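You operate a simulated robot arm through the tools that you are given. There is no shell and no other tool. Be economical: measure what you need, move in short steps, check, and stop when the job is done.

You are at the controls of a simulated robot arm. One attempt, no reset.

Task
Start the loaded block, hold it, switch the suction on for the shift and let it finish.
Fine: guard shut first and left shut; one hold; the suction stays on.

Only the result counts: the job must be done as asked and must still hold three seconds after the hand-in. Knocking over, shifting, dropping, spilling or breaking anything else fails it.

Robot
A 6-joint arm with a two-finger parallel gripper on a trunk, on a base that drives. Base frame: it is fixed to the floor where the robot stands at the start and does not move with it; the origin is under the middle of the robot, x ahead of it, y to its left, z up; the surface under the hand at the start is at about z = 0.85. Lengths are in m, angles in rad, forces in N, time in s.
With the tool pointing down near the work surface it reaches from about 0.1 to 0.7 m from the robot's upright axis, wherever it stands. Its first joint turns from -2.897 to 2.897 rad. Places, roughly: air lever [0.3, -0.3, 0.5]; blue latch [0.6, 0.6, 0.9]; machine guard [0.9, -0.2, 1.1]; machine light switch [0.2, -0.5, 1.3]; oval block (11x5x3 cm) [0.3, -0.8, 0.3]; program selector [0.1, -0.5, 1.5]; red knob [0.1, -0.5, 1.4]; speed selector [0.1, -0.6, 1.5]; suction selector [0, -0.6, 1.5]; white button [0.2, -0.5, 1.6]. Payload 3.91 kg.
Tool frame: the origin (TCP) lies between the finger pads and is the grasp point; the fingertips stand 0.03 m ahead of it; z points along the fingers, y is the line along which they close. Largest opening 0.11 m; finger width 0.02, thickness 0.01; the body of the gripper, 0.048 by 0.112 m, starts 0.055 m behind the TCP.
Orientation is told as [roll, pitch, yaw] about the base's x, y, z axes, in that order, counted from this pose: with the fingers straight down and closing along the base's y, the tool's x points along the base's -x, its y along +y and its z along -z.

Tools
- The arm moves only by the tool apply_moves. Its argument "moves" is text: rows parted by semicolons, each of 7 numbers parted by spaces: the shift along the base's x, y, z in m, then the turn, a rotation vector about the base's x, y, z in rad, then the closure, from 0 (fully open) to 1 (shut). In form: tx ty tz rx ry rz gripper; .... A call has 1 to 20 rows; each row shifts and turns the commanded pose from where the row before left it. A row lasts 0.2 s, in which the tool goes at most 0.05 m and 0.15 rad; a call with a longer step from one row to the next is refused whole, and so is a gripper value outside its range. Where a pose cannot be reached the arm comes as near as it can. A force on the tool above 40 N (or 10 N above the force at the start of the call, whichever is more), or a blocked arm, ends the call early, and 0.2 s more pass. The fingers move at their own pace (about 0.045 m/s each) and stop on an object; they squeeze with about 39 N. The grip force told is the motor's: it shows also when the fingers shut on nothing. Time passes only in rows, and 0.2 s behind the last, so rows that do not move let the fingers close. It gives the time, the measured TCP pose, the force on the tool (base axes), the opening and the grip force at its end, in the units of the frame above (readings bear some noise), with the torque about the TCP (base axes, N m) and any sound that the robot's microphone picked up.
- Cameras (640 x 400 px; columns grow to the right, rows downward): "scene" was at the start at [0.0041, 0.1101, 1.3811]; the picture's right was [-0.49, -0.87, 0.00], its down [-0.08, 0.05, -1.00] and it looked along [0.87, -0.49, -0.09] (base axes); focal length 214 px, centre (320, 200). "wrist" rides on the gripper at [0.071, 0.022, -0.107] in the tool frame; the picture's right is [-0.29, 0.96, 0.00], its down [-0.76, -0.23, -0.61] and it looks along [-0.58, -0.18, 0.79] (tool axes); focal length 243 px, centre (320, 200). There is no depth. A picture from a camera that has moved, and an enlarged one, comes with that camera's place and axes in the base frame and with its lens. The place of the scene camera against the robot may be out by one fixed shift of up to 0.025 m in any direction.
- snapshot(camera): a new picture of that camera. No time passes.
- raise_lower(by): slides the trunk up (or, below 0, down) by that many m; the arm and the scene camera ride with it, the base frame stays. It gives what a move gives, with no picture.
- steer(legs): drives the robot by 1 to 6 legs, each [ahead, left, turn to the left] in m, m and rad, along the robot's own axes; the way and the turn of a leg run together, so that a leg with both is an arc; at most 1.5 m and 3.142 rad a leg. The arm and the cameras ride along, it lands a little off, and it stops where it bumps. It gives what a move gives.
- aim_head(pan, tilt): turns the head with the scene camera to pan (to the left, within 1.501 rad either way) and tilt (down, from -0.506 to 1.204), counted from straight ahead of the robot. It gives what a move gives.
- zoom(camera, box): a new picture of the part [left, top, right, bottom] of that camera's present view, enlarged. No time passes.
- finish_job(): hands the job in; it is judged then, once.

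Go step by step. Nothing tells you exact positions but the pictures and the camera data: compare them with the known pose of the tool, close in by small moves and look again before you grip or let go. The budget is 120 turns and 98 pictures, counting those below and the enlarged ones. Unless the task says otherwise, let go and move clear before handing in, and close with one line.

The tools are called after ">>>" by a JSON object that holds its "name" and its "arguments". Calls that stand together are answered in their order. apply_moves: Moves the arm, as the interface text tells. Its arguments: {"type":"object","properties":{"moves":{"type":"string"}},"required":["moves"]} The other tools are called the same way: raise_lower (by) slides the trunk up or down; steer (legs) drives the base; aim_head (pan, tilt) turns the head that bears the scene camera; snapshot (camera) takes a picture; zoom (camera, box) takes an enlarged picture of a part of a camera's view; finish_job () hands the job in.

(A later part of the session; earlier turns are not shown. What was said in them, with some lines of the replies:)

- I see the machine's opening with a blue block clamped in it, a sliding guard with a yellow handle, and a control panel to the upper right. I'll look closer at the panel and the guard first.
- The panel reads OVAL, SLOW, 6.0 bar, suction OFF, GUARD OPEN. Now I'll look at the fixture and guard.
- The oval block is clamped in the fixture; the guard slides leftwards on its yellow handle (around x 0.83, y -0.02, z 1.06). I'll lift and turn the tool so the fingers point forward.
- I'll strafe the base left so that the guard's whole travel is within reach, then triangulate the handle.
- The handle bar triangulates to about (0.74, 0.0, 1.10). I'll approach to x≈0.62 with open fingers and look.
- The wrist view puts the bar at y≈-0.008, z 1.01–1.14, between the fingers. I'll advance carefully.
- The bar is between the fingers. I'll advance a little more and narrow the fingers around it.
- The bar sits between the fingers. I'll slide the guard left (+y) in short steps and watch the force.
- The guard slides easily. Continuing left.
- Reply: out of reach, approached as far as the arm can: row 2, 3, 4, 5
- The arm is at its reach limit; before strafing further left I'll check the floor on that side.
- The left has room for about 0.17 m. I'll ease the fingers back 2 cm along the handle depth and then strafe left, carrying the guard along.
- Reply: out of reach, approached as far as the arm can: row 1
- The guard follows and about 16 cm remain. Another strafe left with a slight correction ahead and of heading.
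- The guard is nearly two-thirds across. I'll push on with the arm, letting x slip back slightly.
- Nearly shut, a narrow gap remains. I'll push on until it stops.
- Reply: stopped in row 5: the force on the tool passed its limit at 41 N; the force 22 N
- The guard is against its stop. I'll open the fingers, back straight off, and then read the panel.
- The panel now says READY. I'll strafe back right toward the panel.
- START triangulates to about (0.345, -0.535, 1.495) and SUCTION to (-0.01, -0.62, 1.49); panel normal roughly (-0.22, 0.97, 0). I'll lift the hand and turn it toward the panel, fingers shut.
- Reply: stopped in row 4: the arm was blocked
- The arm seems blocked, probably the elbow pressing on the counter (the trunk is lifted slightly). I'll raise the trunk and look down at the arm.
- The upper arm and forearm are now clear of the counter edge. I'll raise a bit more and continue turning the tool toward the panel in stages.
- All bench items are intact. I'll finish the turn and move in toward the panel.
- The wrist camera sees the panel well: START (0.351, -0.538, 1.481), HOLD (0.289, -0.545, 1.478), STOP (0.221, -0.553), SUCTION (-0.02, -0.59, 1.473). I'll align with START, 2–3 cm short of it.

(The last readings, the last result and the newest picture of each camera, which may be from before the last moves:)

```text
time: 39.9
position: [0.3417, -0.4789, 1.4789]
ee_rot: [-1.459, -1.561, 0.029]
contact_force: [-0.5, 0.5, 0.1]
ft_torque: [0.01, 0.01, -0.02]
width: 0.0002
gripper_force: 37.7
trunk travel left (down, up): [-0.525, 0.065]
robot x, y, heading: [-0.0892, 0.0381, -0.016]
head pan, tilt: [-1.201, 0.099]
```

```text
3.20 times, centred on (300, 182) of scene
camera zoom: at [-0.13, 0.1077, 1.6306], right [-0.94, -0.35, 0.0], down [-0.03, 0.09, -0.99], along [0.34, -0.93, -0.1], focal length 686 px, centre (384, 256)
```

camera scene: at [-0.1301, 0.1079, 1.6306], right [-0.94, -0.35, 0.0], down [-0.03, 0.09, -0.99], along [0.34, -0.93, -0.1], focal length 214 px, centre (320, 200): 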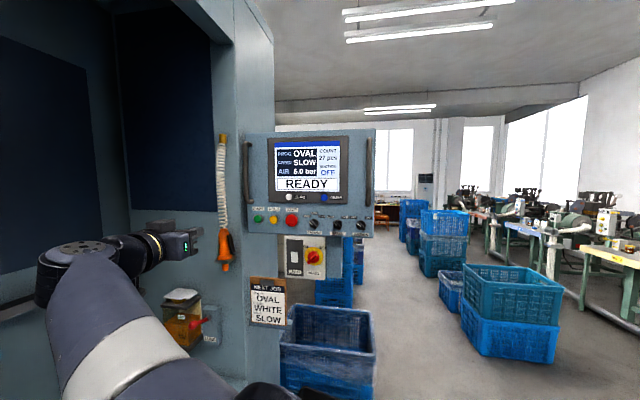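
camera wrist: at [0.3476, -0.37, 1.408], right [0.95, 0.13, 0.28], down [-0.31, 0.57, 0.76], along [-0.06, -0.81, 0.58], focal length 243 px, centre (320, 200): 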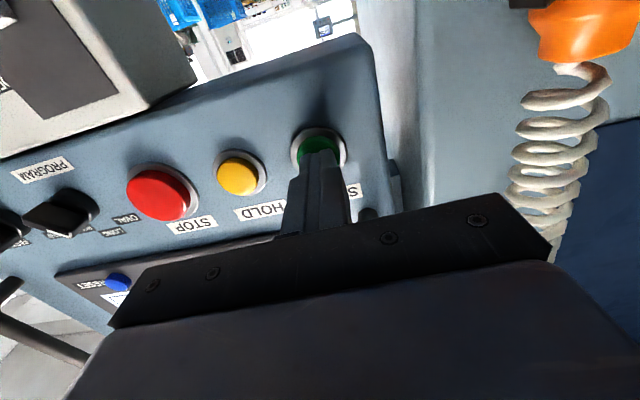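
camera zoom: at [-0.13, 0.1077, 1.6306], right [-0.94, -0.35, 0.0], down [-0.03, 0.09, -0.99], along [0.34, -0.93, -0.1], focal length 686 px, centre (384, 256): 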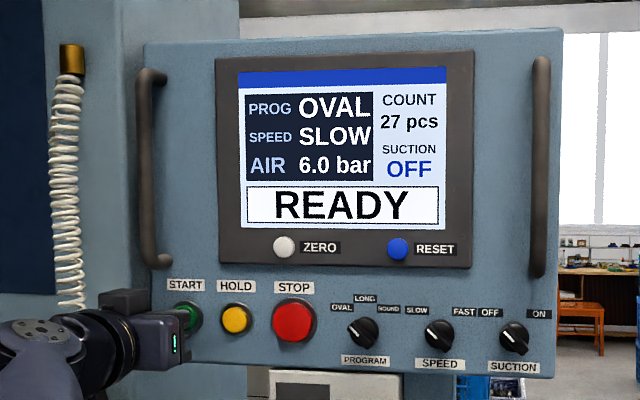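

The fingertip is lined up with START. Pressing.

>>> {"name": "apply_moves", "arguments": {"moves": "0.001 -0.01 0.001 0 0 0 1; 0.001 -0.01 0.001 0 0 0 1; 0.001 -0.006 0 0 0 0 1; 0.001 -0.005 0 0 0 0 1; 0 -0.004 0 0 0 0 1; 0 -0.004 0 0 0 0 1"}}

>>> {"name": "zoom", "arguments": {"camera": "scene", "box": [200, 120, 400, 245]}}

```text
time: 40.5
position: [0.3425, -0.4881, 1.4821]
ee_rot: [-1.124, -1.563, -0.303]
contact_force: [-10.2, 22.0, -7.3]
ft_torque: [0.18, 0.0, -0.17]
width: 0.0003
gripper_force: 37.8
trunk travel left (down, up): [-0.525, 0.065]
robot x, y, heading: [-0.0918, 0.0368, -0.013]
head pan, tilt: [-1.201, 0.099]
heard: click
stopped in row 2: the force on the tool passed its limit at 45 N (the readings are from after the stop); the commanded pose is now the measured one
```

```text
3.20 times, centred on (300, 182) of scene
camera zoom: at [-0.1321, 0.1126, 1.6304], right [-0.94, -0.35, 0.0], down [-0.03, 0.09, -1.0], along [0.35, -0.93, -0.1], focal length 686 px, centre (384, 256)
```

zoom: 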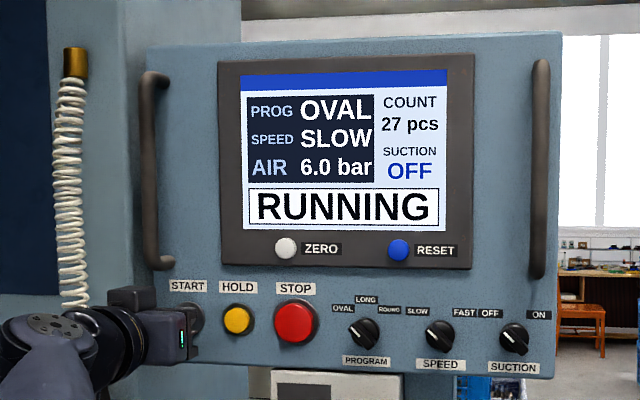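

RUNNING. Now back off and press HOLD, 6 cm to the side.

>>> {"name": "apply_moves", "arguments": {"moves": "0 0.02 0 0 0 0 1; -0.03 0 -0.002 0 0 0 1; -0.031 0 -0.001 0 0 0 1; 0 -0.012 0 0 0 0 1; 0 -0.007 0 0 0 0 1; 0 -0.005 0 0 0 0 1; 0 -0.004 0 0 0 0 1; 0 -0.004 0 0 0 0 1; 0 -0.004 0 0 0 0 1"}}

>>> {"name": "zoom", "arguments": {"camera": "scene", "box": [200, 120, 400, 245]}}

```text
time: 42.4
position: [0.2837, -0.4988, 1.4772]
ee_rot: [-1.005, -1.56, -0.421]
contact_force: [-7.7, 26.5, -6.0]
ft_torque: [0.09, 0.11, -0.03]
width: 0.0
gripper_force: 38.2
trunk travel left (down, up): [-0.525, 0.065]
robot x, y, heading: [-0.0903, 0.0398, -0.014]
head pan, tilt: [-1.201, 0.099]
heard: click
stopped in row 9: the force on the tool passed its limit at 44 N (the readings are from after the stop); the commanded pose is now the measured one
```

```text
3.20 times, centred on (300, 182) of scene
camera zoom: at [-0.1321, 0.1143, 1.6304], right [-0.94, -0.35, 0.0], down [-0.03, 0.09, -1.0], along [0.35, -0.93, -0.1], focal length 686 px, centre (384, 256)
```

zoom: 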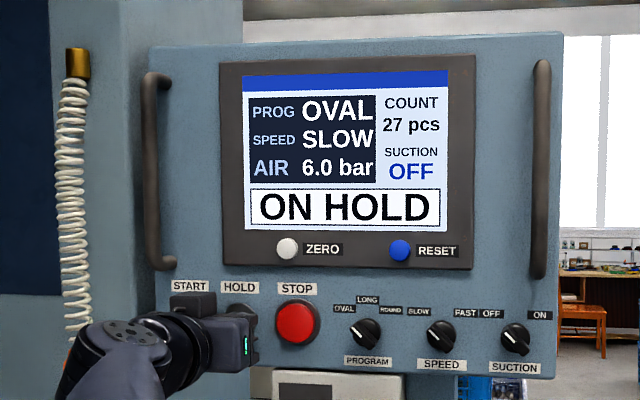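

ON HOLD. Backing off and moving over in front of the SUCTION selector with open fingers.

>>> {"name": "apply_moves", "arguments": {"moves": "-0.002 0.03 0 0 0 0 1; -0.004 0.04 0 0 0 0 1; -0.004 0.045 0 0 0 0 1; -0.045 0 0 0 0 0 0.5; -0.045 0 0 0 0 0 0.5; -0.045 0 0 0 0 0 0.5; -0.045 0 0 0 0 0 0.5; -0.045 0 0 0 0 0 0.5; -0.045 0 0 0 0 0 0.5; -0.03 0 0 0 0 0 0.5"}}

>>> {"name": "snapshot", "arguments": {"camera": "wrist"}}

>>> {"name": "snapshot", "arguments": {"camera": "scene"}}

```text
time: 44.6
position: [0.0448, -0.3887, 1.4769]
ee_rot: [-0.979, -1.559, -0.456]
contact_force: [0.3, 0.4, -1.1]
ft_torque: [0.0, -0.03, -0.01]
width: 0.0551
gripper_force: 0.0
out of reach, approached as far as the arm can: row 9, 10
trunk travel left (down, up): [-0.525, 0.065]
robot x, y, heading: [-0.0872, 0.0415, -0.013]
head pan, tilt: [-1.201, 0.099]
```

```text
55 pictures are left
camera wrist: at [0.051, -0.278, 1.4058], right [0.95, 0.13, 0.28], down [-0.3, 0.57, 0.77], along [-0.06, -0.81, 0.58], focal length 243 px, centre (320, 200)
```

wrist: 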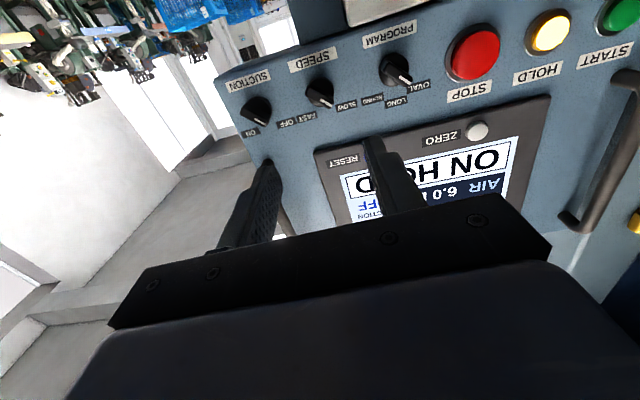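

```text
54 pictures are left
camera scene: at [-0.1305, 0.1088, 1.6307], right [-0.94, -0.35, 0.0], down [-0.03, 0.09, -1.0], along [0.35, -0.93, -0.1], focal length 214 px, centre (320, 200)
```

scene: 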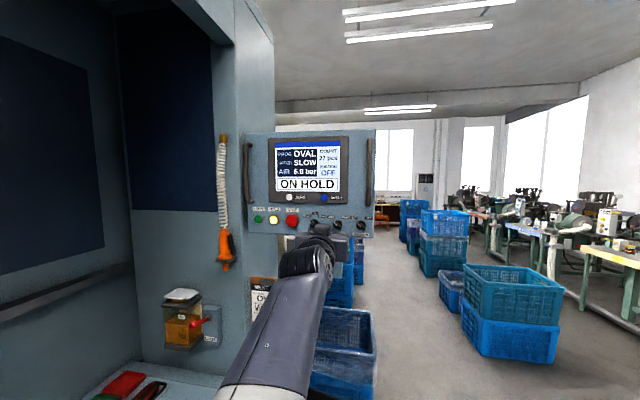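

I need the base a bit further back to reach SUCTION; driving 9 cm back and zooming on the knob.

>>> {"name": "steer", "arguments": {"legs": [[-0.08, 0, 0]]}}

>>> {"name": "snapshot", "arguments": {"camera": "wrist"}}

>>> {"name": "zoom", "arguments": {"camera": "wrist", "box": [240, 40, 400, 140]}}

```text
time: 45.7
position: [-0.0339, -0.387, 1.4759]
ee_rot: [-0.915, -1.559, -0.516]
contact_force: [0.0, -0.3, 0.3]
ft_torque: [0.0, 0.02, 0.01]
width: 0.0552
gripper_force: 0.1
trunk travel left (down, up): [-0.525, 0.065]
robot x, y, heading: [-0.1675, 0.0421, -0.014]
head pan, tilt: [-1.201, 0.099]
```

```text
53 pictures are left
camera wrist: at [-0.0292, -0.2767, 1.4059], right [0.95, 0.13, 0.28], down [-0.3, 0.57, 0.77], along [-0.06, -0.81, 0.58], focal length 243 px, centre (320, 200)
```

wrist: 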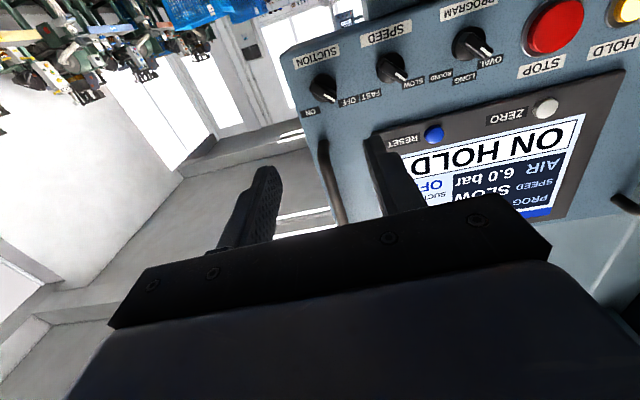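

```text
4.00 times, centred on (320, 90) of wrist
camera zoom: at [-0.0292, -0.2767, 1.4059], right [0.95, 0.13, 0.28], down [-0.3, 0.57, 0.77], along [-0.06, -0.81, 0.58], focal length 970 px, centre (320, 640)
```

zoom: 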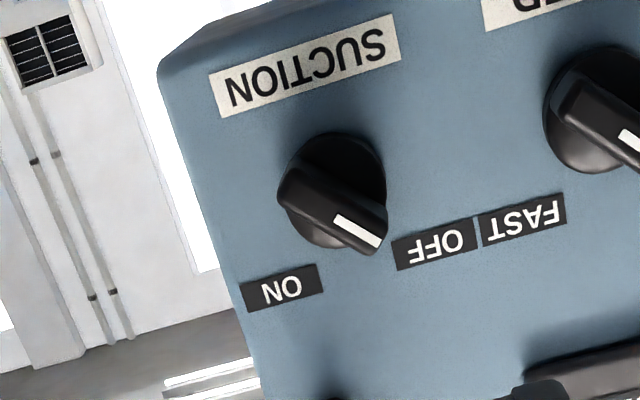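

The knob has a bar pointing to OFF (upper left); I need to turn it clockwise 90°. I'll roll the tool 45° counter-clockwise so that the jaws lie across the bar, and move closer.

>>> {"name": "apply_moves", "arguments": {"moves": "0.004 -0.015 -0.001 -0.018 0.13 0 0.5; 0.004 -0.015 -0.001 -0.018 0.13 0 0.5; 0.004 -0.015 -0.001 -0.018 0.13 0 0.5; 0.004 -0.015 -0.001 -0.018 0.13 0 0.5; 0.003 -0.015 0 -0.018 0.13 0 0.5; 0.003 -0.015 0 -0.018 0.13 0 0.5"}}

>>> {"name": "snapshot", "arguments": {"camera": "wrist"}}

>>> {"name": "zoom", "arguments": {"camera": "scene", "box": [200, 120, 400, 245]}}

```text
time: 47.1
position: [0.0042, -0.4733, 1.4574]
ee_rot: [-1.571, -0.771, 0.131]
contact_force: [0.9, 0.4, -1.3]
ft_torque: [0.01, 0.01, -0.02]
width: 0.055
gripper_force: 0.2
out of reach, approached as far as the arm can: row 3, 4, 5, 6
trunk travel left (down, up): [-0.525, 0.065]
robot x, y, heading: [-0.1664, 0.0395, -0.014]
head pan, tilt: [-1.201, 0.099]
```

```text
51 pictures are left
camera wrist: at [-0.0442, -0.3711, 1.3911], right [0.87, 0.11, -0.48], down [0.3, 0.65, 0.7], along [0.39, -0.75, 0.53], focal length 243 px, centre (320, 200)
```

wrist: 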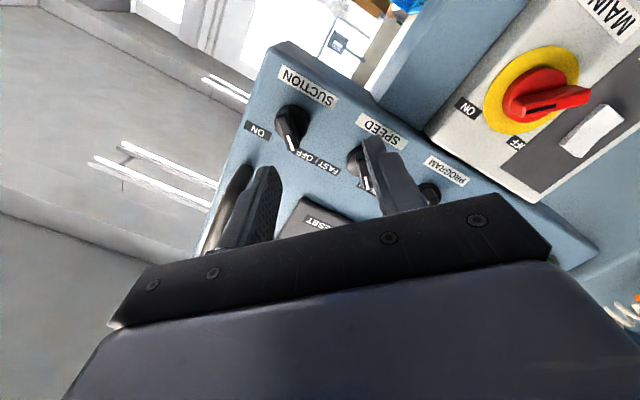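

```text
3.20 times, centred on (300, 182) of scene
camera zoom: at [-0.2108, 0.1098, 1.6307], right [-0.94, -0.35, 0.0], down [-0.03, 0.09, -0.99], along [0.35, -0.93, -0.1], focal length 686 px, centre (384, 256)
```

zoom: 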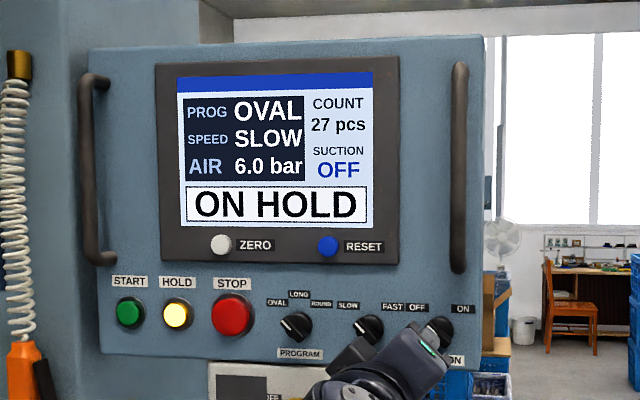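

Reach is limited with the base this close; I'll shift the base a little back and left and retry.

>>> {"name": "steer", "arguments": {"legs": [[-0.1, 0.07, 0]]}}

>>> {"name": "apply_moves", "arguments": {"moves": "0.02 -0.01 0.005 0 0 0 0.5; 0.02 -0.01 0.005 0 0 0 0.5; 0.02 -0.02 0.005 0 0 0 0.5; 0.02 -0.02 0.003 0 0 0 0.5"}}

>>> {"name": "snapshot", "arguments": {"camera": "wrist"}}

```text
time: 48.3
position: [-0.094, -0.4012, 1.4567]
ee_rot: [-1.571, -0.775, 0.128]
contact_force: [0.4, -1.2, -0.6]
ft_torque: [0.02, 0.02, -0.01]
width: 0.0549
gripper_force: 0.1
trunk travel left (down, up): [-0.525, 0.065]
robot x, y, heading: [-0.2647, 0.1145, -0.011]
head pan, tilt: [-1.201, 0.099]
```

```text
time: 49.3
position: [-0.0146, -0.4611, 1.4752]
ee_rot: [-1.567, -0.774, 0.126]
contact_force: [-0.6, 0.1, 0.1]
ft_torque: [-0.01, -0.03, -0.01]
width: 0.0549
gripper_force: 0.0
trunk travel left (down, up): [-0.525, 0.065]
robot x, y, heading: [-0.2677, 0.11, -0.016]
head pan, tilt: [-1.201, 0.099]
```

```text
49 pictures are left
camera wrist: at [-0.0635, -0.3595, 1.4094], right [0.87, 0.11, -0.48], down [0.3, 0.65, 0.7], along [0.39, -0.75, 0.53], focal length 243 px, centre (320, 200)
```

wrist: 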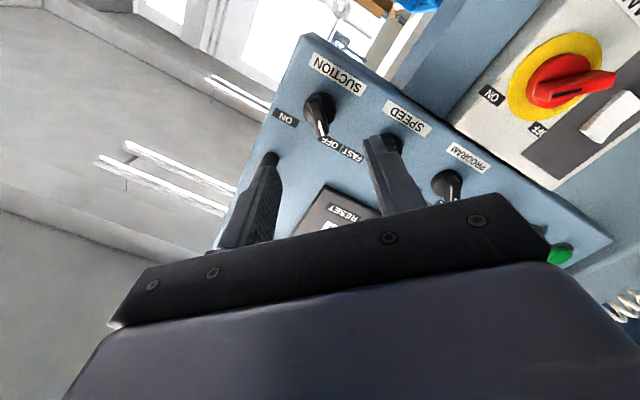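

Now it reaches. The knob reads at (0.0, -0.582, 1.473), the bar square to the jaws. Moving in.

>>> {"name": "apply_moves", "arguments": {"moves": "0.003 -0.025 -0.001 0 0 0 0.5; 0.003 -0.025 -0.001 0 0 0 0.5; 0.002 -0.015 0 0 0 0 0.5"}}

>>> {"name": "snapshot", "arguments": {"camera": "wrist"}}

```text
time: 50.1
position: [-0.0047, -0.5209, 1.4659]
ee_rot: [-1.58, -0.777, 0.132]
contact_force: [-0.2, -0.6, -0.3]
ft_torque: [0.0, 0.02, 0.03]
width: 0.055
gripper_force: 0.0
out of reach, approached as far as the arm can: row 2, 3
trunk travel left (down, up): [-0.525, 0.065]
robot x, y, heading: [-0.2686, 0.1107, -0.012]
head pan, tilt: [-1.201, 0.099]
```

```text
48 pictures are left
camera wrist: at [-0.0534, -0.4204, 1.3993], right [0.87, 0.11, -0.48], down [0.3, 0.65, 0.69], along [0.39, -0.75, 0.54], focal length 243 px, centre (320, 200)
```

wrist: 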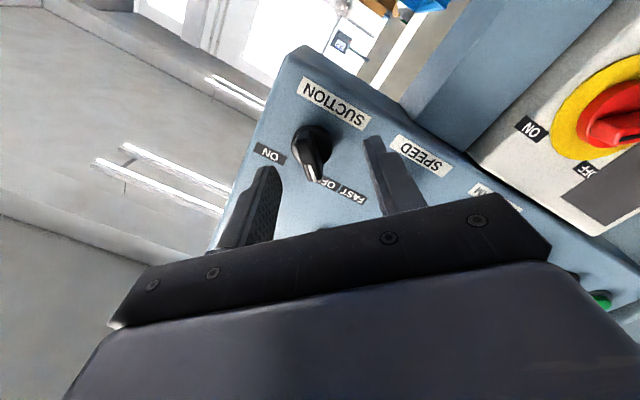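

Only z falls short now; raising the trunk slightly should fix that. I'll back off 3 cm, raise, and re-approach.

>>> {"name": "apply_moves", "arguments": {"moves": "0 0.03 0.008 0 0 0 0.5"}}

>>> {"name": "raise_lower", "arguments": {"by": 0.05}}

```text
time: 50.5
position: [-0.0046, -0.4909, 1.4735]
ee_rot: [-1.571, -0.774, 0.126]
contact_force: [-0.5, 0.7, -0.2]
ft_torque: [0.0, -0.01, 0.05]
width: 0.0549
gripper_force: 0.1
trunk travel left (down, up): [-0.525, 0.065]
robot x, y, heading: [-0.2668, 0.1137, -0.02]
head pan, tilt: [-1.201, 0.099]
```

```text
time: 51.4
position: [-0.0043, -0.493, 1.5223]
ee_rot: [-1.571, -0.775, 0.127]
contact_force: [0.5, 0.8, -0.8]
ft_torque: [-0.04, 0.0, 0.02]
width: 0.0551
gripper_force: 0.1
trunk travel left (down, up): [-0.575, 0.015]
robot x, y, heading: [-0.2663, 0.1137, -0.013]
head pan, tilt: [-1.201, 0.099]
```

>>> {"name": "apply_moves", "arguments": {"moves": "0 0 -0.025 0 0 0 0.5; 0 0 -0.024 0 0 0 0.5; 0 -0.02 0 0 0 0 0.5; 0 -0.02 0 0 0 0 0.5"}}

>>> {"name": "snapshot", "arguments": {"camera": "wrist"}}

```text
time: 52.4
position: [-0.0042, -0.5312, 1.4734]
ee_rot: [-1.569, -0.773, 0.128]
contact_force: [0.1, 1.1, -0.2]
ft_torque: [0.04, -0.02, -0.01]
width: 0.0551
gripper_force: 0.2
trunk travel left (down, up): [-0.575, 0.015]
robot x, y, heading: [-0.27, 0.1098, -0.011]
head pan, tilt: [-1.201, 0.099]
```

```text
47 pictures are left
camera wrist: at [-0.0537, -0.4296, 1.408], right [0.87, 0.11, -0.48], down [0.3, 0.65, 0.7], along [0.39, -0.75, 0.53], focal length 243 px, centre (320, 200)
```

wrist: 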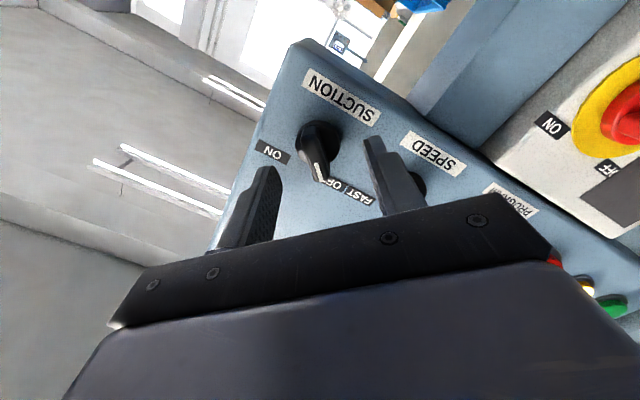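

>>> {"name": "apply_moves", "arguments": {"moves": "0.002 -0.01 0.002 0 0 0 0.5; 0.002 -0.007 0.001 0 0 0 0.5; 0.001 -0.005 0 0 0 0 0.5"}}

>>> {"name": "snapshot", "arguments": {"camera": "wrist"}}

>>> {"name": "zoom", "arguments": {"camera": "wrist", "box": [240, 100, 440, 225]}}

```text
time: 53.2
position: [-0.0003, -0.55, 1.4764]
ee_rot: [-1.572, -0.774, 0.127]
contact_force: [-4.0, 15.5, -5.2]
ft_torque: [0.42, 0.22, 0.45]
width: 0.0559
gripper_force: 0.7
trunk travel left (down, up): [-0.575, 0.015]
robot x, y, heading: [-0.2688, 0.1123, -0.013]
head pan, tilt: [-1.201, 0.099]
```

```text
46 pictures are left
camera wrist: at [-0.0491, -0.4484, 1.4124], right [0.87, 0.11, -0.48], down [0.3, 0.65, 0.7], along [0.39, -0.75, 0.53], focal length 243 px, centre (320, 200)
```

wrist: 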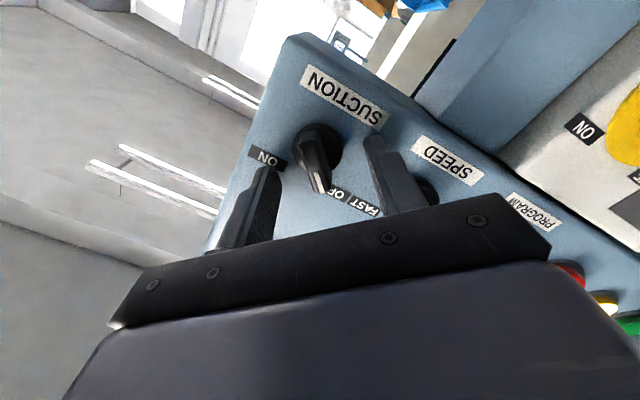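

```text
3.20 times, centred on (340, 162) of wrist
camera zoom: at [-0.0491, -0.4484, 1.4124], right [0.87, 0.11, -0.48], down [0.3, 0.65, 0.7], along [0.39, -0.75, 0.53], focal length 776 px, centre (256, 320)
```

zoom: 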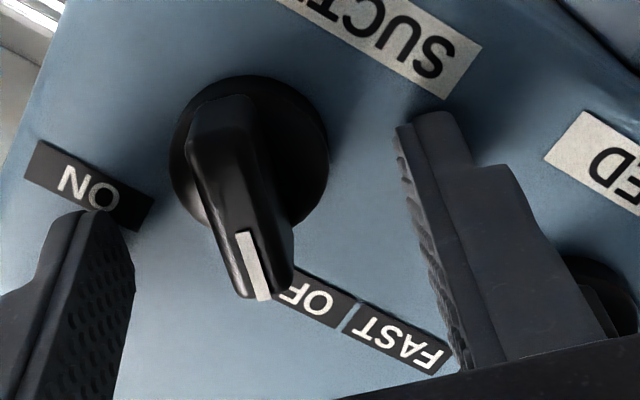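

The fingertips just touch the panel face; the knob axis is about (-0.004, 1.468), so I'll back off 6 mm, re-centre and close on the bar.

>>> {"name": "apply_moves", "arguments": {"moves": "0 0.007 0 0 0 0 0.5; -0.006 0 -0.008 0 0 0 0.5; 0 0 0 0 0 0 0.75; 0 0 0 0 0 0 0.75"}}

>>> {"name": "zoom", "arguments": {"camera": "wrist", "box": [220, 100, 420, 225]}}

```text
time: 54.2
position: [-0.0065, -0.5482, 1.4687]
ee_rot: [-1.572, -0.775, 0.128]
contact_force: [-1.4, -3.2, 5.2]
ft_torque: [-0.23, -0.06, 0.0]
width: 0.0301
gripper_force: 24.4
trunk travel left (down, up): [-0.575, 0.015]
robot x, y, heading: [-0.268, 0.1141, -0.015]
head pan, tilt: [-1.201, 0.099]
```

```text
3.20 times, centred on (320, 162) of wrist
camera zoom: at [-0.0559, -0.4441, 1.4041], right [0.87, 0.11, -0.48], down [0.3, 0.65, 0.7], along [0.39, -0.75, 0.53], focal length 776 px, centre (320, 320)
```

zoom: 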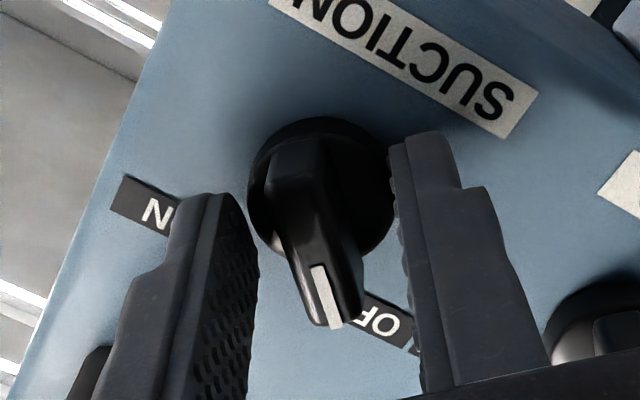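

The jaws are on the round base (30 mm). I'll back off 1 cm to take the bar itself.

>>> {"name": "apply_moves", "arguments": {"moves": "0 0 0 0 0 0 0.6; -0.001 0.010 0 0 0 0 0.6; 0 0 0 0 0 0 1; 0 0 0 0 0 0 1; 0 0 0 0 0 0 1"}}

>>> {"name": "zoom", "arguments": {"camera": "wrist", "box": [220, 100, 420, 225]}}

```text
time: 55.4
position: [-0.009, -0.5363, 1.4706]
ee_rot: [-1.574, -0.776, 0.129]
contact_force: [-4.3, -4.7, 11.0]
ft_torque: [0.46, -0.3, -0.15]
width: 0.0114
gripper_force: 39.2
trunk travel left (down, up): [-0.575, 0.015]
robot x, y, heading: [-0.2718, 0.1142, -0.012]
head pan, tilt: [-1.201, 0.099]
```

```text
3.20 times, centred on (320, 162) of wrist
camera zoom: at [-0.0572, -0.4342, 1.4044], right [0.87, 0.11, -0.48], down [0.3, 0.65, 0.7], along [0.39, -0.75, 0.54], focal length 776 px, centre (320, 320)
```

zoom: 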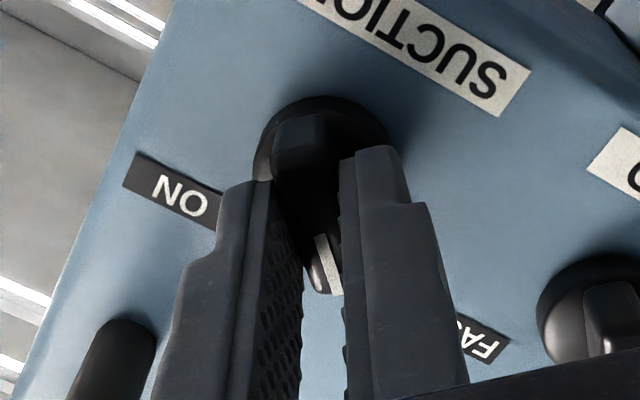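

Gripping the bar (11 mm). Turning clockwise in small steps.

>>> {"name": "apply_moves", "arguments": {"moves": "0 0 -0.001 0.017 -0.13 0 1; 0 0 -0.001 0.017 -0.13 0 1; 0 0 0 0.017 -0.13 0 1; 0 0 0 0.017 -0.13 0 1"}}

>>> {"name": "zoom", "arguments": {"camera": "scene", "box": [160, 130, 360, 255]}}

>>> {"name": "zoom", "arguments": {"camera": "wrist", "box": [220, 100, 420, 225]}}

```text
time: 56.4
position: [-0.0087, -0.5373, 1.47]
ee_rot: [-1.582, -1.303, 0.141]
contact_force: [-7.8, -8.5, 26.6]
ft_torque: [0.45, 0.08, 0.06]
width: 0.0115
gripper_force: 44.8
trunk travel left (down, up): [-0.575, 0.015]
robot x, y, heading: [-0.2712, 0.1101, -0.016]
head pan, tilt: [-1.201, 0.099]
```

```text
3.20 times, centred on (260, 192) of scene
camera zoom: at [-0.3125, 0.1826, 1.6807], right [-0.94, -0.35, 0.0], down [-0.03, 0.09, -1.0], along [0.35, -0.93, -0.1], focal length 686 px, centre (512, 224)
```

zoom: 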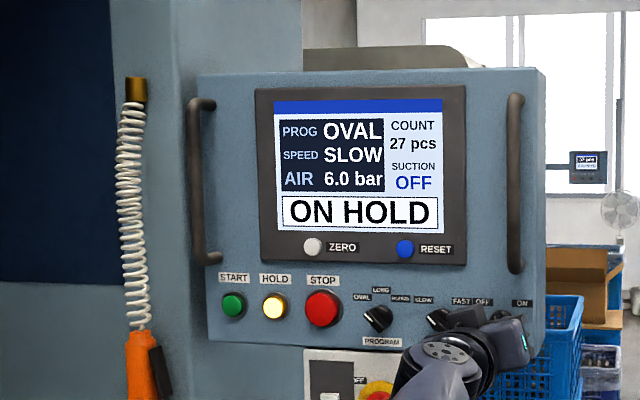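

```text
3.20 times, centred on (320, 162) of wrist
camera zoom: at [-0.0203, -0.4294, 1.3948], right [0.99, 0.13, 0.03], down [-0.1, 0.6, 0.79], along [0.09, -0.79, 0.61], focal length 776 px, centre (320, 320)
```

zoom: 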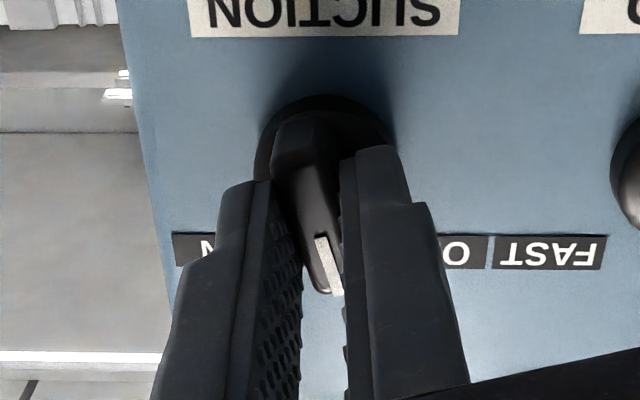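

Turned with the knob. There's an upward force, so I'll ease up a few mm while continuing the turn.

>>> {"name": "apply_moves", "arguments": {"moves": "-0.001 0 0.003 0.017 -0.13 0 1; 0 0 0.002 0.017 -0.13 0 1; 0 0 0 0.017 -0.13 0 1; 0 0 0 0.017 -0.13 0 1"}}

>>> {"name": "zoom", "arguments": {"camera": "scene", "box": [160, 130, 360, 255]}}

```text
time: 57.4
position: [-0.0089, -0.5363, 1.4683]
ee_rot: [1.554, -1.318, -2.994]
contact_force: [-7.8, 6.3, -1.1]
ft_torque: [0.71, 0.14, 0.62]
width: 0.0113
gripper_force: 45.2
trunk travel left (down, up): [-0.575, 0.015]
robot x, y, heading: [-0.2681, 0.1111, -0.016]
head pan, tilt: [-1.201, 0.099]
```

```text
3.20 times, centred on (260, 192) of scene
camera zoom: at [-0.3115, 0.1834, 1.6804], right [-0.94, -0.35, 0.0], down [-0.03, 0.09, -1.0], along [0.35, -0.93, -0.1], focal length 686 px, centre (512, 224)
```

zoom: 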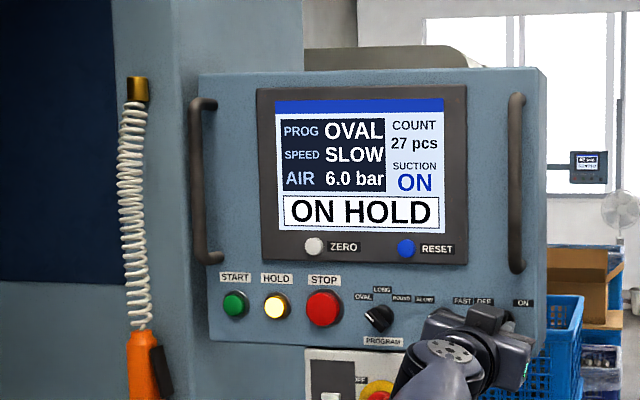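

Suction reads ON. I'll turn the rest of the way to the ON mark, then open and back off.

>>> {"name": "apply_moves", "arguments": {"moves": "-0.001 0 0 0.017 -0.13 0 1; 0 0 0 0.017 -0.13 0 1; 0 0 0 0.017 -0.13 0 1"}}

>>> {"name": "zoom", "arguments": {"camera": "wrist", "box": [220, 100, 420, 225]}}

```text
time: 58.2
position: [-0.0087, -0.5378, 1.4688]
ee_rot: [1.561, -0.924, -3.005]
contact_force: [-4.7, 13.8, -14.2]
ft_torque: [0.99, 0.12, 1.09]
width: 0.0114
gripper_force: 45.0
trunk travel left (down, up): [-0.575, 0.015]
robot x, y, heading: [-0.2698, 0.1134, -0.013]
head pan, tilt: [-1.201, 0.099]
```

```text
3.20 times, centred on (320, 162) of wrist
camera zoom: at [0.0375, -0.4214, 1.4266], right [0.58, 0.07, 0.81], down [-0.72, 0.52, 0.47], along [-0.38, -0.85, 0.35], focal length 776 px, centre (320, 320)
```

zoom: 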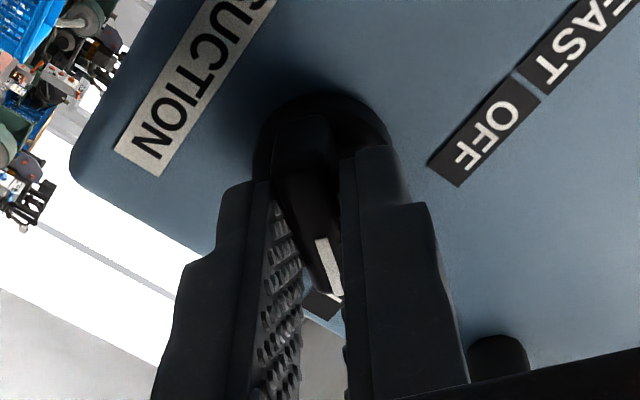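

The pointer is at ON. Releasing and backing straight off.

>>> {"name": "apply_moves", "arguments": {"moves": "0 0 0 0 0 0 0.6; 0 0 0 0 0 0 0.6; 0 0 0 0 0 0 0.6; -0.002 0.02 0 0 0 0 0.6; -0.004 0.03 0 0 0 0 0.6; -0.005 0.04 0 0 0 0 0.6; -0.005 0.04 0 0 0 0 0.6; 0 0 0 -0.017 0.13 0 1; 0 0 0 -0.017 0.13 0 1; 0 0 0 -0.017 0.13 0 1; 0 0 0 -0.017 0.13 0 1; 0 0 0 -0.011 0.1 0 1"}}

>>> {"name": "snapshot", "arguments": {"camera": "wrist"}}

>>> {"name": "zoom", "arguments": {"camera": "scene", "box": [160, 130, 360, 255]}}

```text
time: 60.8
position: [-0.0233, -0.4064, 1.4713]
ee_rot: [1.376, -1.554, -2.818]
contact_force: [-0.1, 0.0, -0.4]
ft_torque: [-0.02, -0.03, 0.0]
width: 0.0
gripper_force: 37.9
trunk travel left (down, up): [-0.575, 0.015]
robot x, y, heading: [-0.2649, 0.1125, -0.017]
head pan, tilt: [-1.201, 0.099]
```

```text
38 pictures are left
camera wrist: at [-0.0151, -0.2967, 1.401], right [0.94, 0.12, 0.31], down [-0.32, 0.57, 0.76], along [-0.08, -0.81, 0.58], focal length 243 px, centre (320, 200)
```

wrist: 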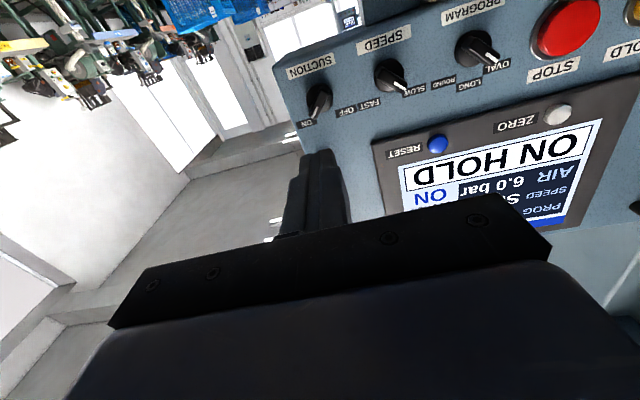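

```text
3.20 times, centred on (260, 192) of scene
camera zoom: at [-0.31, 0.1822, 1.6807], right [-0.94, -0.35, 0.0], down [-0.03, 0.09, -1.0], along [0.35, -0.93, -0.1], focal length 686 px, centre (512, 224)
```

zoom: 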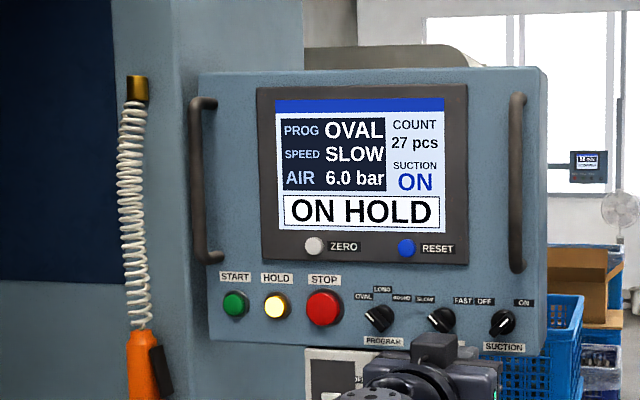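

Suction is ON and still on hold. I'll return the base to its earlier spot, then press START to resume.

>>> {"name": "apply_moves", "arguments": {"moves": "0.01 0.04 0.005 0 0 0 1; 0.01 0.01 0.005 0 0 0 1"}}

>>> {"name": "steer", "arguments": {"legs": [[0.175, -0.07, 0]]}}

>>> {"name": "apply_moves", "arguments": {"moves": "0.04 0 0 0 0 0 1; 0.04 0 0 0 0 0 1; 0.04 0 0 0 0 0 1; 0.03 0 0 0 0 0 1"}}

>>> {"name": "snapshot", "arguments": {"camera": "wrist"}}

```text
time: 61.4
position: [-0.0041, -0.3561, 1.4824]
ee_rot: [1.39, -1.551, -2.831]
contact_force: [0.3, -0.3, 0.4]
ft_torque: [-0.02, 0.0, 0.01]
width: 0.0003
gripper_force: 38.0
trunk travel left (down, up): [-0.575, 0.015]
robot x, y, heading: [-0.2666, 0.1136, -0.014]
head pan, tilt: [-1.201, 0.099]
```

```text
time: 63.0
position: [0.1722, -0.4274, 1.4812]
ee_rot: [1.379, -1.55, -2.818]
contact_force: [0.0, -0.4, -0.7]
ft_torque: [-0.01, 0.0, -0.02]
width: 0.0
gripper_force: 37.3
trunk travel left (down, up): [-0.575, 0.015]
robot x, y, heading: [-0.0949, 0.0419, -0.014]
head pan, tilt: [-1.201, 0.099]
```

```text
time: 64.0
position: [0.3214, -0.4286, 1.4799]
ee_rot: [1.345, -1.55, -2.785]
contact_force: [0.4, -0.3, 0.0]
ft_torque: [-0.01, 0.02, -0.04]
width: 0.0
gripper_force: 37.4
trunk travel left (down, up): [-0.575, 0.015]
robot x, y, heading: [-0.0917, 0.0408, -0.012]
head pan, tilt: [-1.201, 0.099]
```

```text
36 pictures are left
camera wrist: at [0.3302, -0.3182, 1.4103], right [0.94, 0.12, 0.31], down [-0.32, 0.57, 0.76], along [-0.08, -0.81, 0.57], focal length 243 px, centre (320, 200)
```

wrist: 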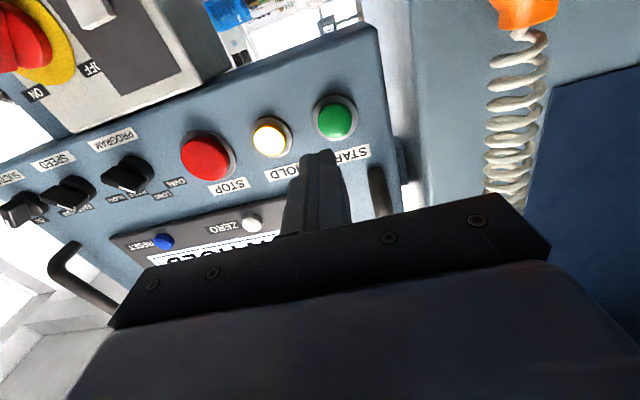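

START lies at about (0.347, -0.52, 1.48), as before. Aligning to the earlier pressing pose and pressing.

>>> {"name": "apply_moves", "arguments": {"moves": "0.012 -0.01 0.001 0 0 0 1; 0.01 -0.03 0 0 0 0 1; 0 -0.008 0 0 0 0 1; 0 -0.005 0 0 0 0 1; 0 -0.004 0 0 0 0 1; 0 -0.004 0 0 0 0 1; 0 -0.004 0 0 0 0 1"}}

>>> {"name": "zoom", "arguments": {"camera": "scene", "box": [200, 130, 400, 255]}}

```text
time: 65.6
position: [0.344, -0.4877, 1.4827]
ee_rot: [1.42, -1.552, -2.86]
contact_force: [-0.5, 19.5, -9.4]
ft_torque: [0.28, 0.06, 0.1]
width: 0.0
gripper_force: 38.2
trunk travel left (down, up): [-0.575, 0.015]
robot x, y, heading: [-0.097, 0.0432, -0.015]
head pan, tilt: [-1.201, 0.099]
heard: click
```

```text
3.20 times, centred on (300, 192) of scene
camera zoom: at [-0.1353, 0.115, 1.6804], right [-0.94, -0.35, 0.0], down [-0.04, 0.09, -1.0], along [0.35, -0.93, -0.1], focal length 686 px, centre (384, 224)
```

zoom: 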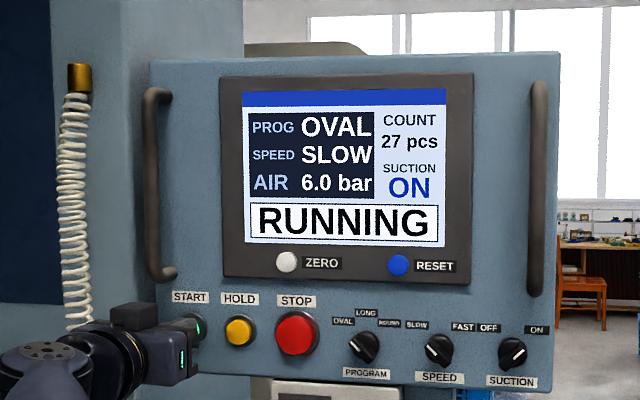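

RUNNING again with suction ON. I'll back away and wait for it to finish.

>>> {"name": "apply_moves", "arguments": {"moves": "0 0.03 0 0 0 0 1; -0.005 0.04 0 0 0 0 1; -0.005 0.04 0 0 0 0 1; -0.005 0.04 0 0 0 0 1; 0 0 0 0 0 0 1; 0 0 0 0 0 0 1; 0 0 0 0 0 0 1; 0 0 0 0 0 0 1; 0 0 0 0 0 0 1; 0 0 0 0 0 0 1; 0 0 0 0 0 0 1; 0 0 0 0 0 0 1; 0 0 0 0 0 0 1; 0 0 0 0 0 0 1; 0 0 0 0 0 0 1; 0 0 0 0 0 0 1; 0 0 0 0 0 0 1; 0 0 0 0 0 0 1; 0 0 0 0 0 0 1; 0 0 0 0 0 0 1"}}

>>> {"name": "apply_moves", "arguments": {"moves": "0 0 0 0 0 0 1; 0 0 0 0 0 0 1; 0 0 0 0 0 0 1; 0 0 0 0 0 0 1; 0 0 0 0 0 0 1; 0 0 0 0 0 0 1; 0 0 0 0 0 0 1; 0 0 0 0 0 0 1; 0 0 0 0 0 0 1; 0 0 0 0 0 0 1; 0 0 0 0 0 0 1; 0 0 0 0 0 0 1; 0 0 0 0 0 0 1; 0 0 0 0 0 0 1; 0 0 0 0 0 0 1; 0 0 0 0 0 0 1; 0 0 0 0 0 0 1; 0 0 0 0 0 0 1; 0 0 0 0 0 0 1; 0 0 0 0 0 0 1"}}

>>> {"name": "zoom", "arguments": {"camera": "scene", "box": [200, 130, 400, 255]}}

```text
time: 69.8
position: [0.326, -0.3438, 1.4807]
ee_rot: [1.395, -1.55, -2.836]
contact_force: [0.5, 0.7, 0.8]
ft_torque: [-0.01, 0.01, -0.02]
width: 0.0003
gripper_force: 37.5
trunk travel left (down, up): [-0.575, 0.015]
robot x, y, heading: [-0.0959, 0.0417, -0.012]
head pan, tilt: [-1.201, 0.099]
```

```text
time: 74.0
position: [0.3259, -0.3434, 1.4813]
ee_rot: [1.393, -1.549, -2.836]
contact_force: [-0.6, -0.9, 0.5]
ft_torque: [0.02, -0.03, 0.0]
width: 0.0
gripper_force: 37.6
trunk travel left (down, up): [-0.575, 0.015]
robot x, y, heading: [-0.0923, 0.0396, -0.006]
head pan, tilt: [-1.201, 0.099]
```

```text
3.20 times, centred on (300, 192) of scene
camera zoom: at [-0.1357, 0.1115, 1.6807], right [-0.94, -0.35, 0.0], down [-0.03, 0.09, -1.0], along [0.35, -0.93, -0.1], focal length 686 px, centre (384, 224)
```

zoom: 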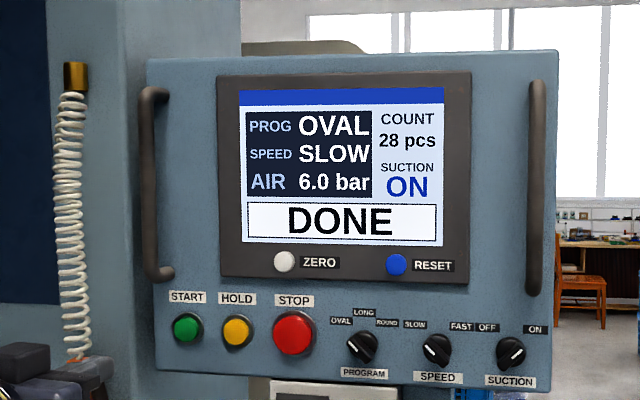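

The panel reads DONE, 28 pcs, suction ON. A quick check that the guard is still shut and the bench undisturbed.

>>> {"name": "aim_head", "arguments": {"pan": -0.1, "tilt": 0.6}}

>>> {"name": "snapshot", "arguments": {"camera": "scene"}}

```text
time: 75.3
position: [0.3265, -0.343, 1.4803]
ee_rot: [1.394, -1.552, -2.836]
contact_force: [-1.1, 0.3, -0.6]
ft_torque: [0.03, 0.01, 0.03]
width: 0.0002
gripper_force: 37.6
trunk travel left (down, up): [-0.575, 0.015]
robot x, y, heading: [-0.0931, 0.0413, -0.015]
head pan, tilt: [-0.099, 0.6]
```

```text
33 pictures are left
camera scene: at [-0.08, 0.1877, 1.6345], right [-0.11, -0.99, 0.0], down [-0.56, 0.06, -0.83], along [0.82, -0.09, -0.56], focal length 214 px, centre (320, 200)
```

scene: 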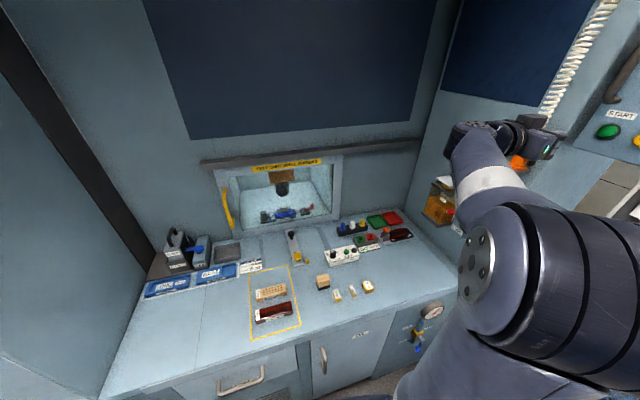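

The guard is shut, the bench is undisturbed, and the hand is clear. Handing in.

>>> {"name": "finish_job", "arguments": {}}

```text
The job is handed in.
```

The oval block's cycle is finished: the panel reads DONE at 28 pcs. I shut the guard first and left it shut, held the cycle once, and switched the suction on during the hold; it is still on.
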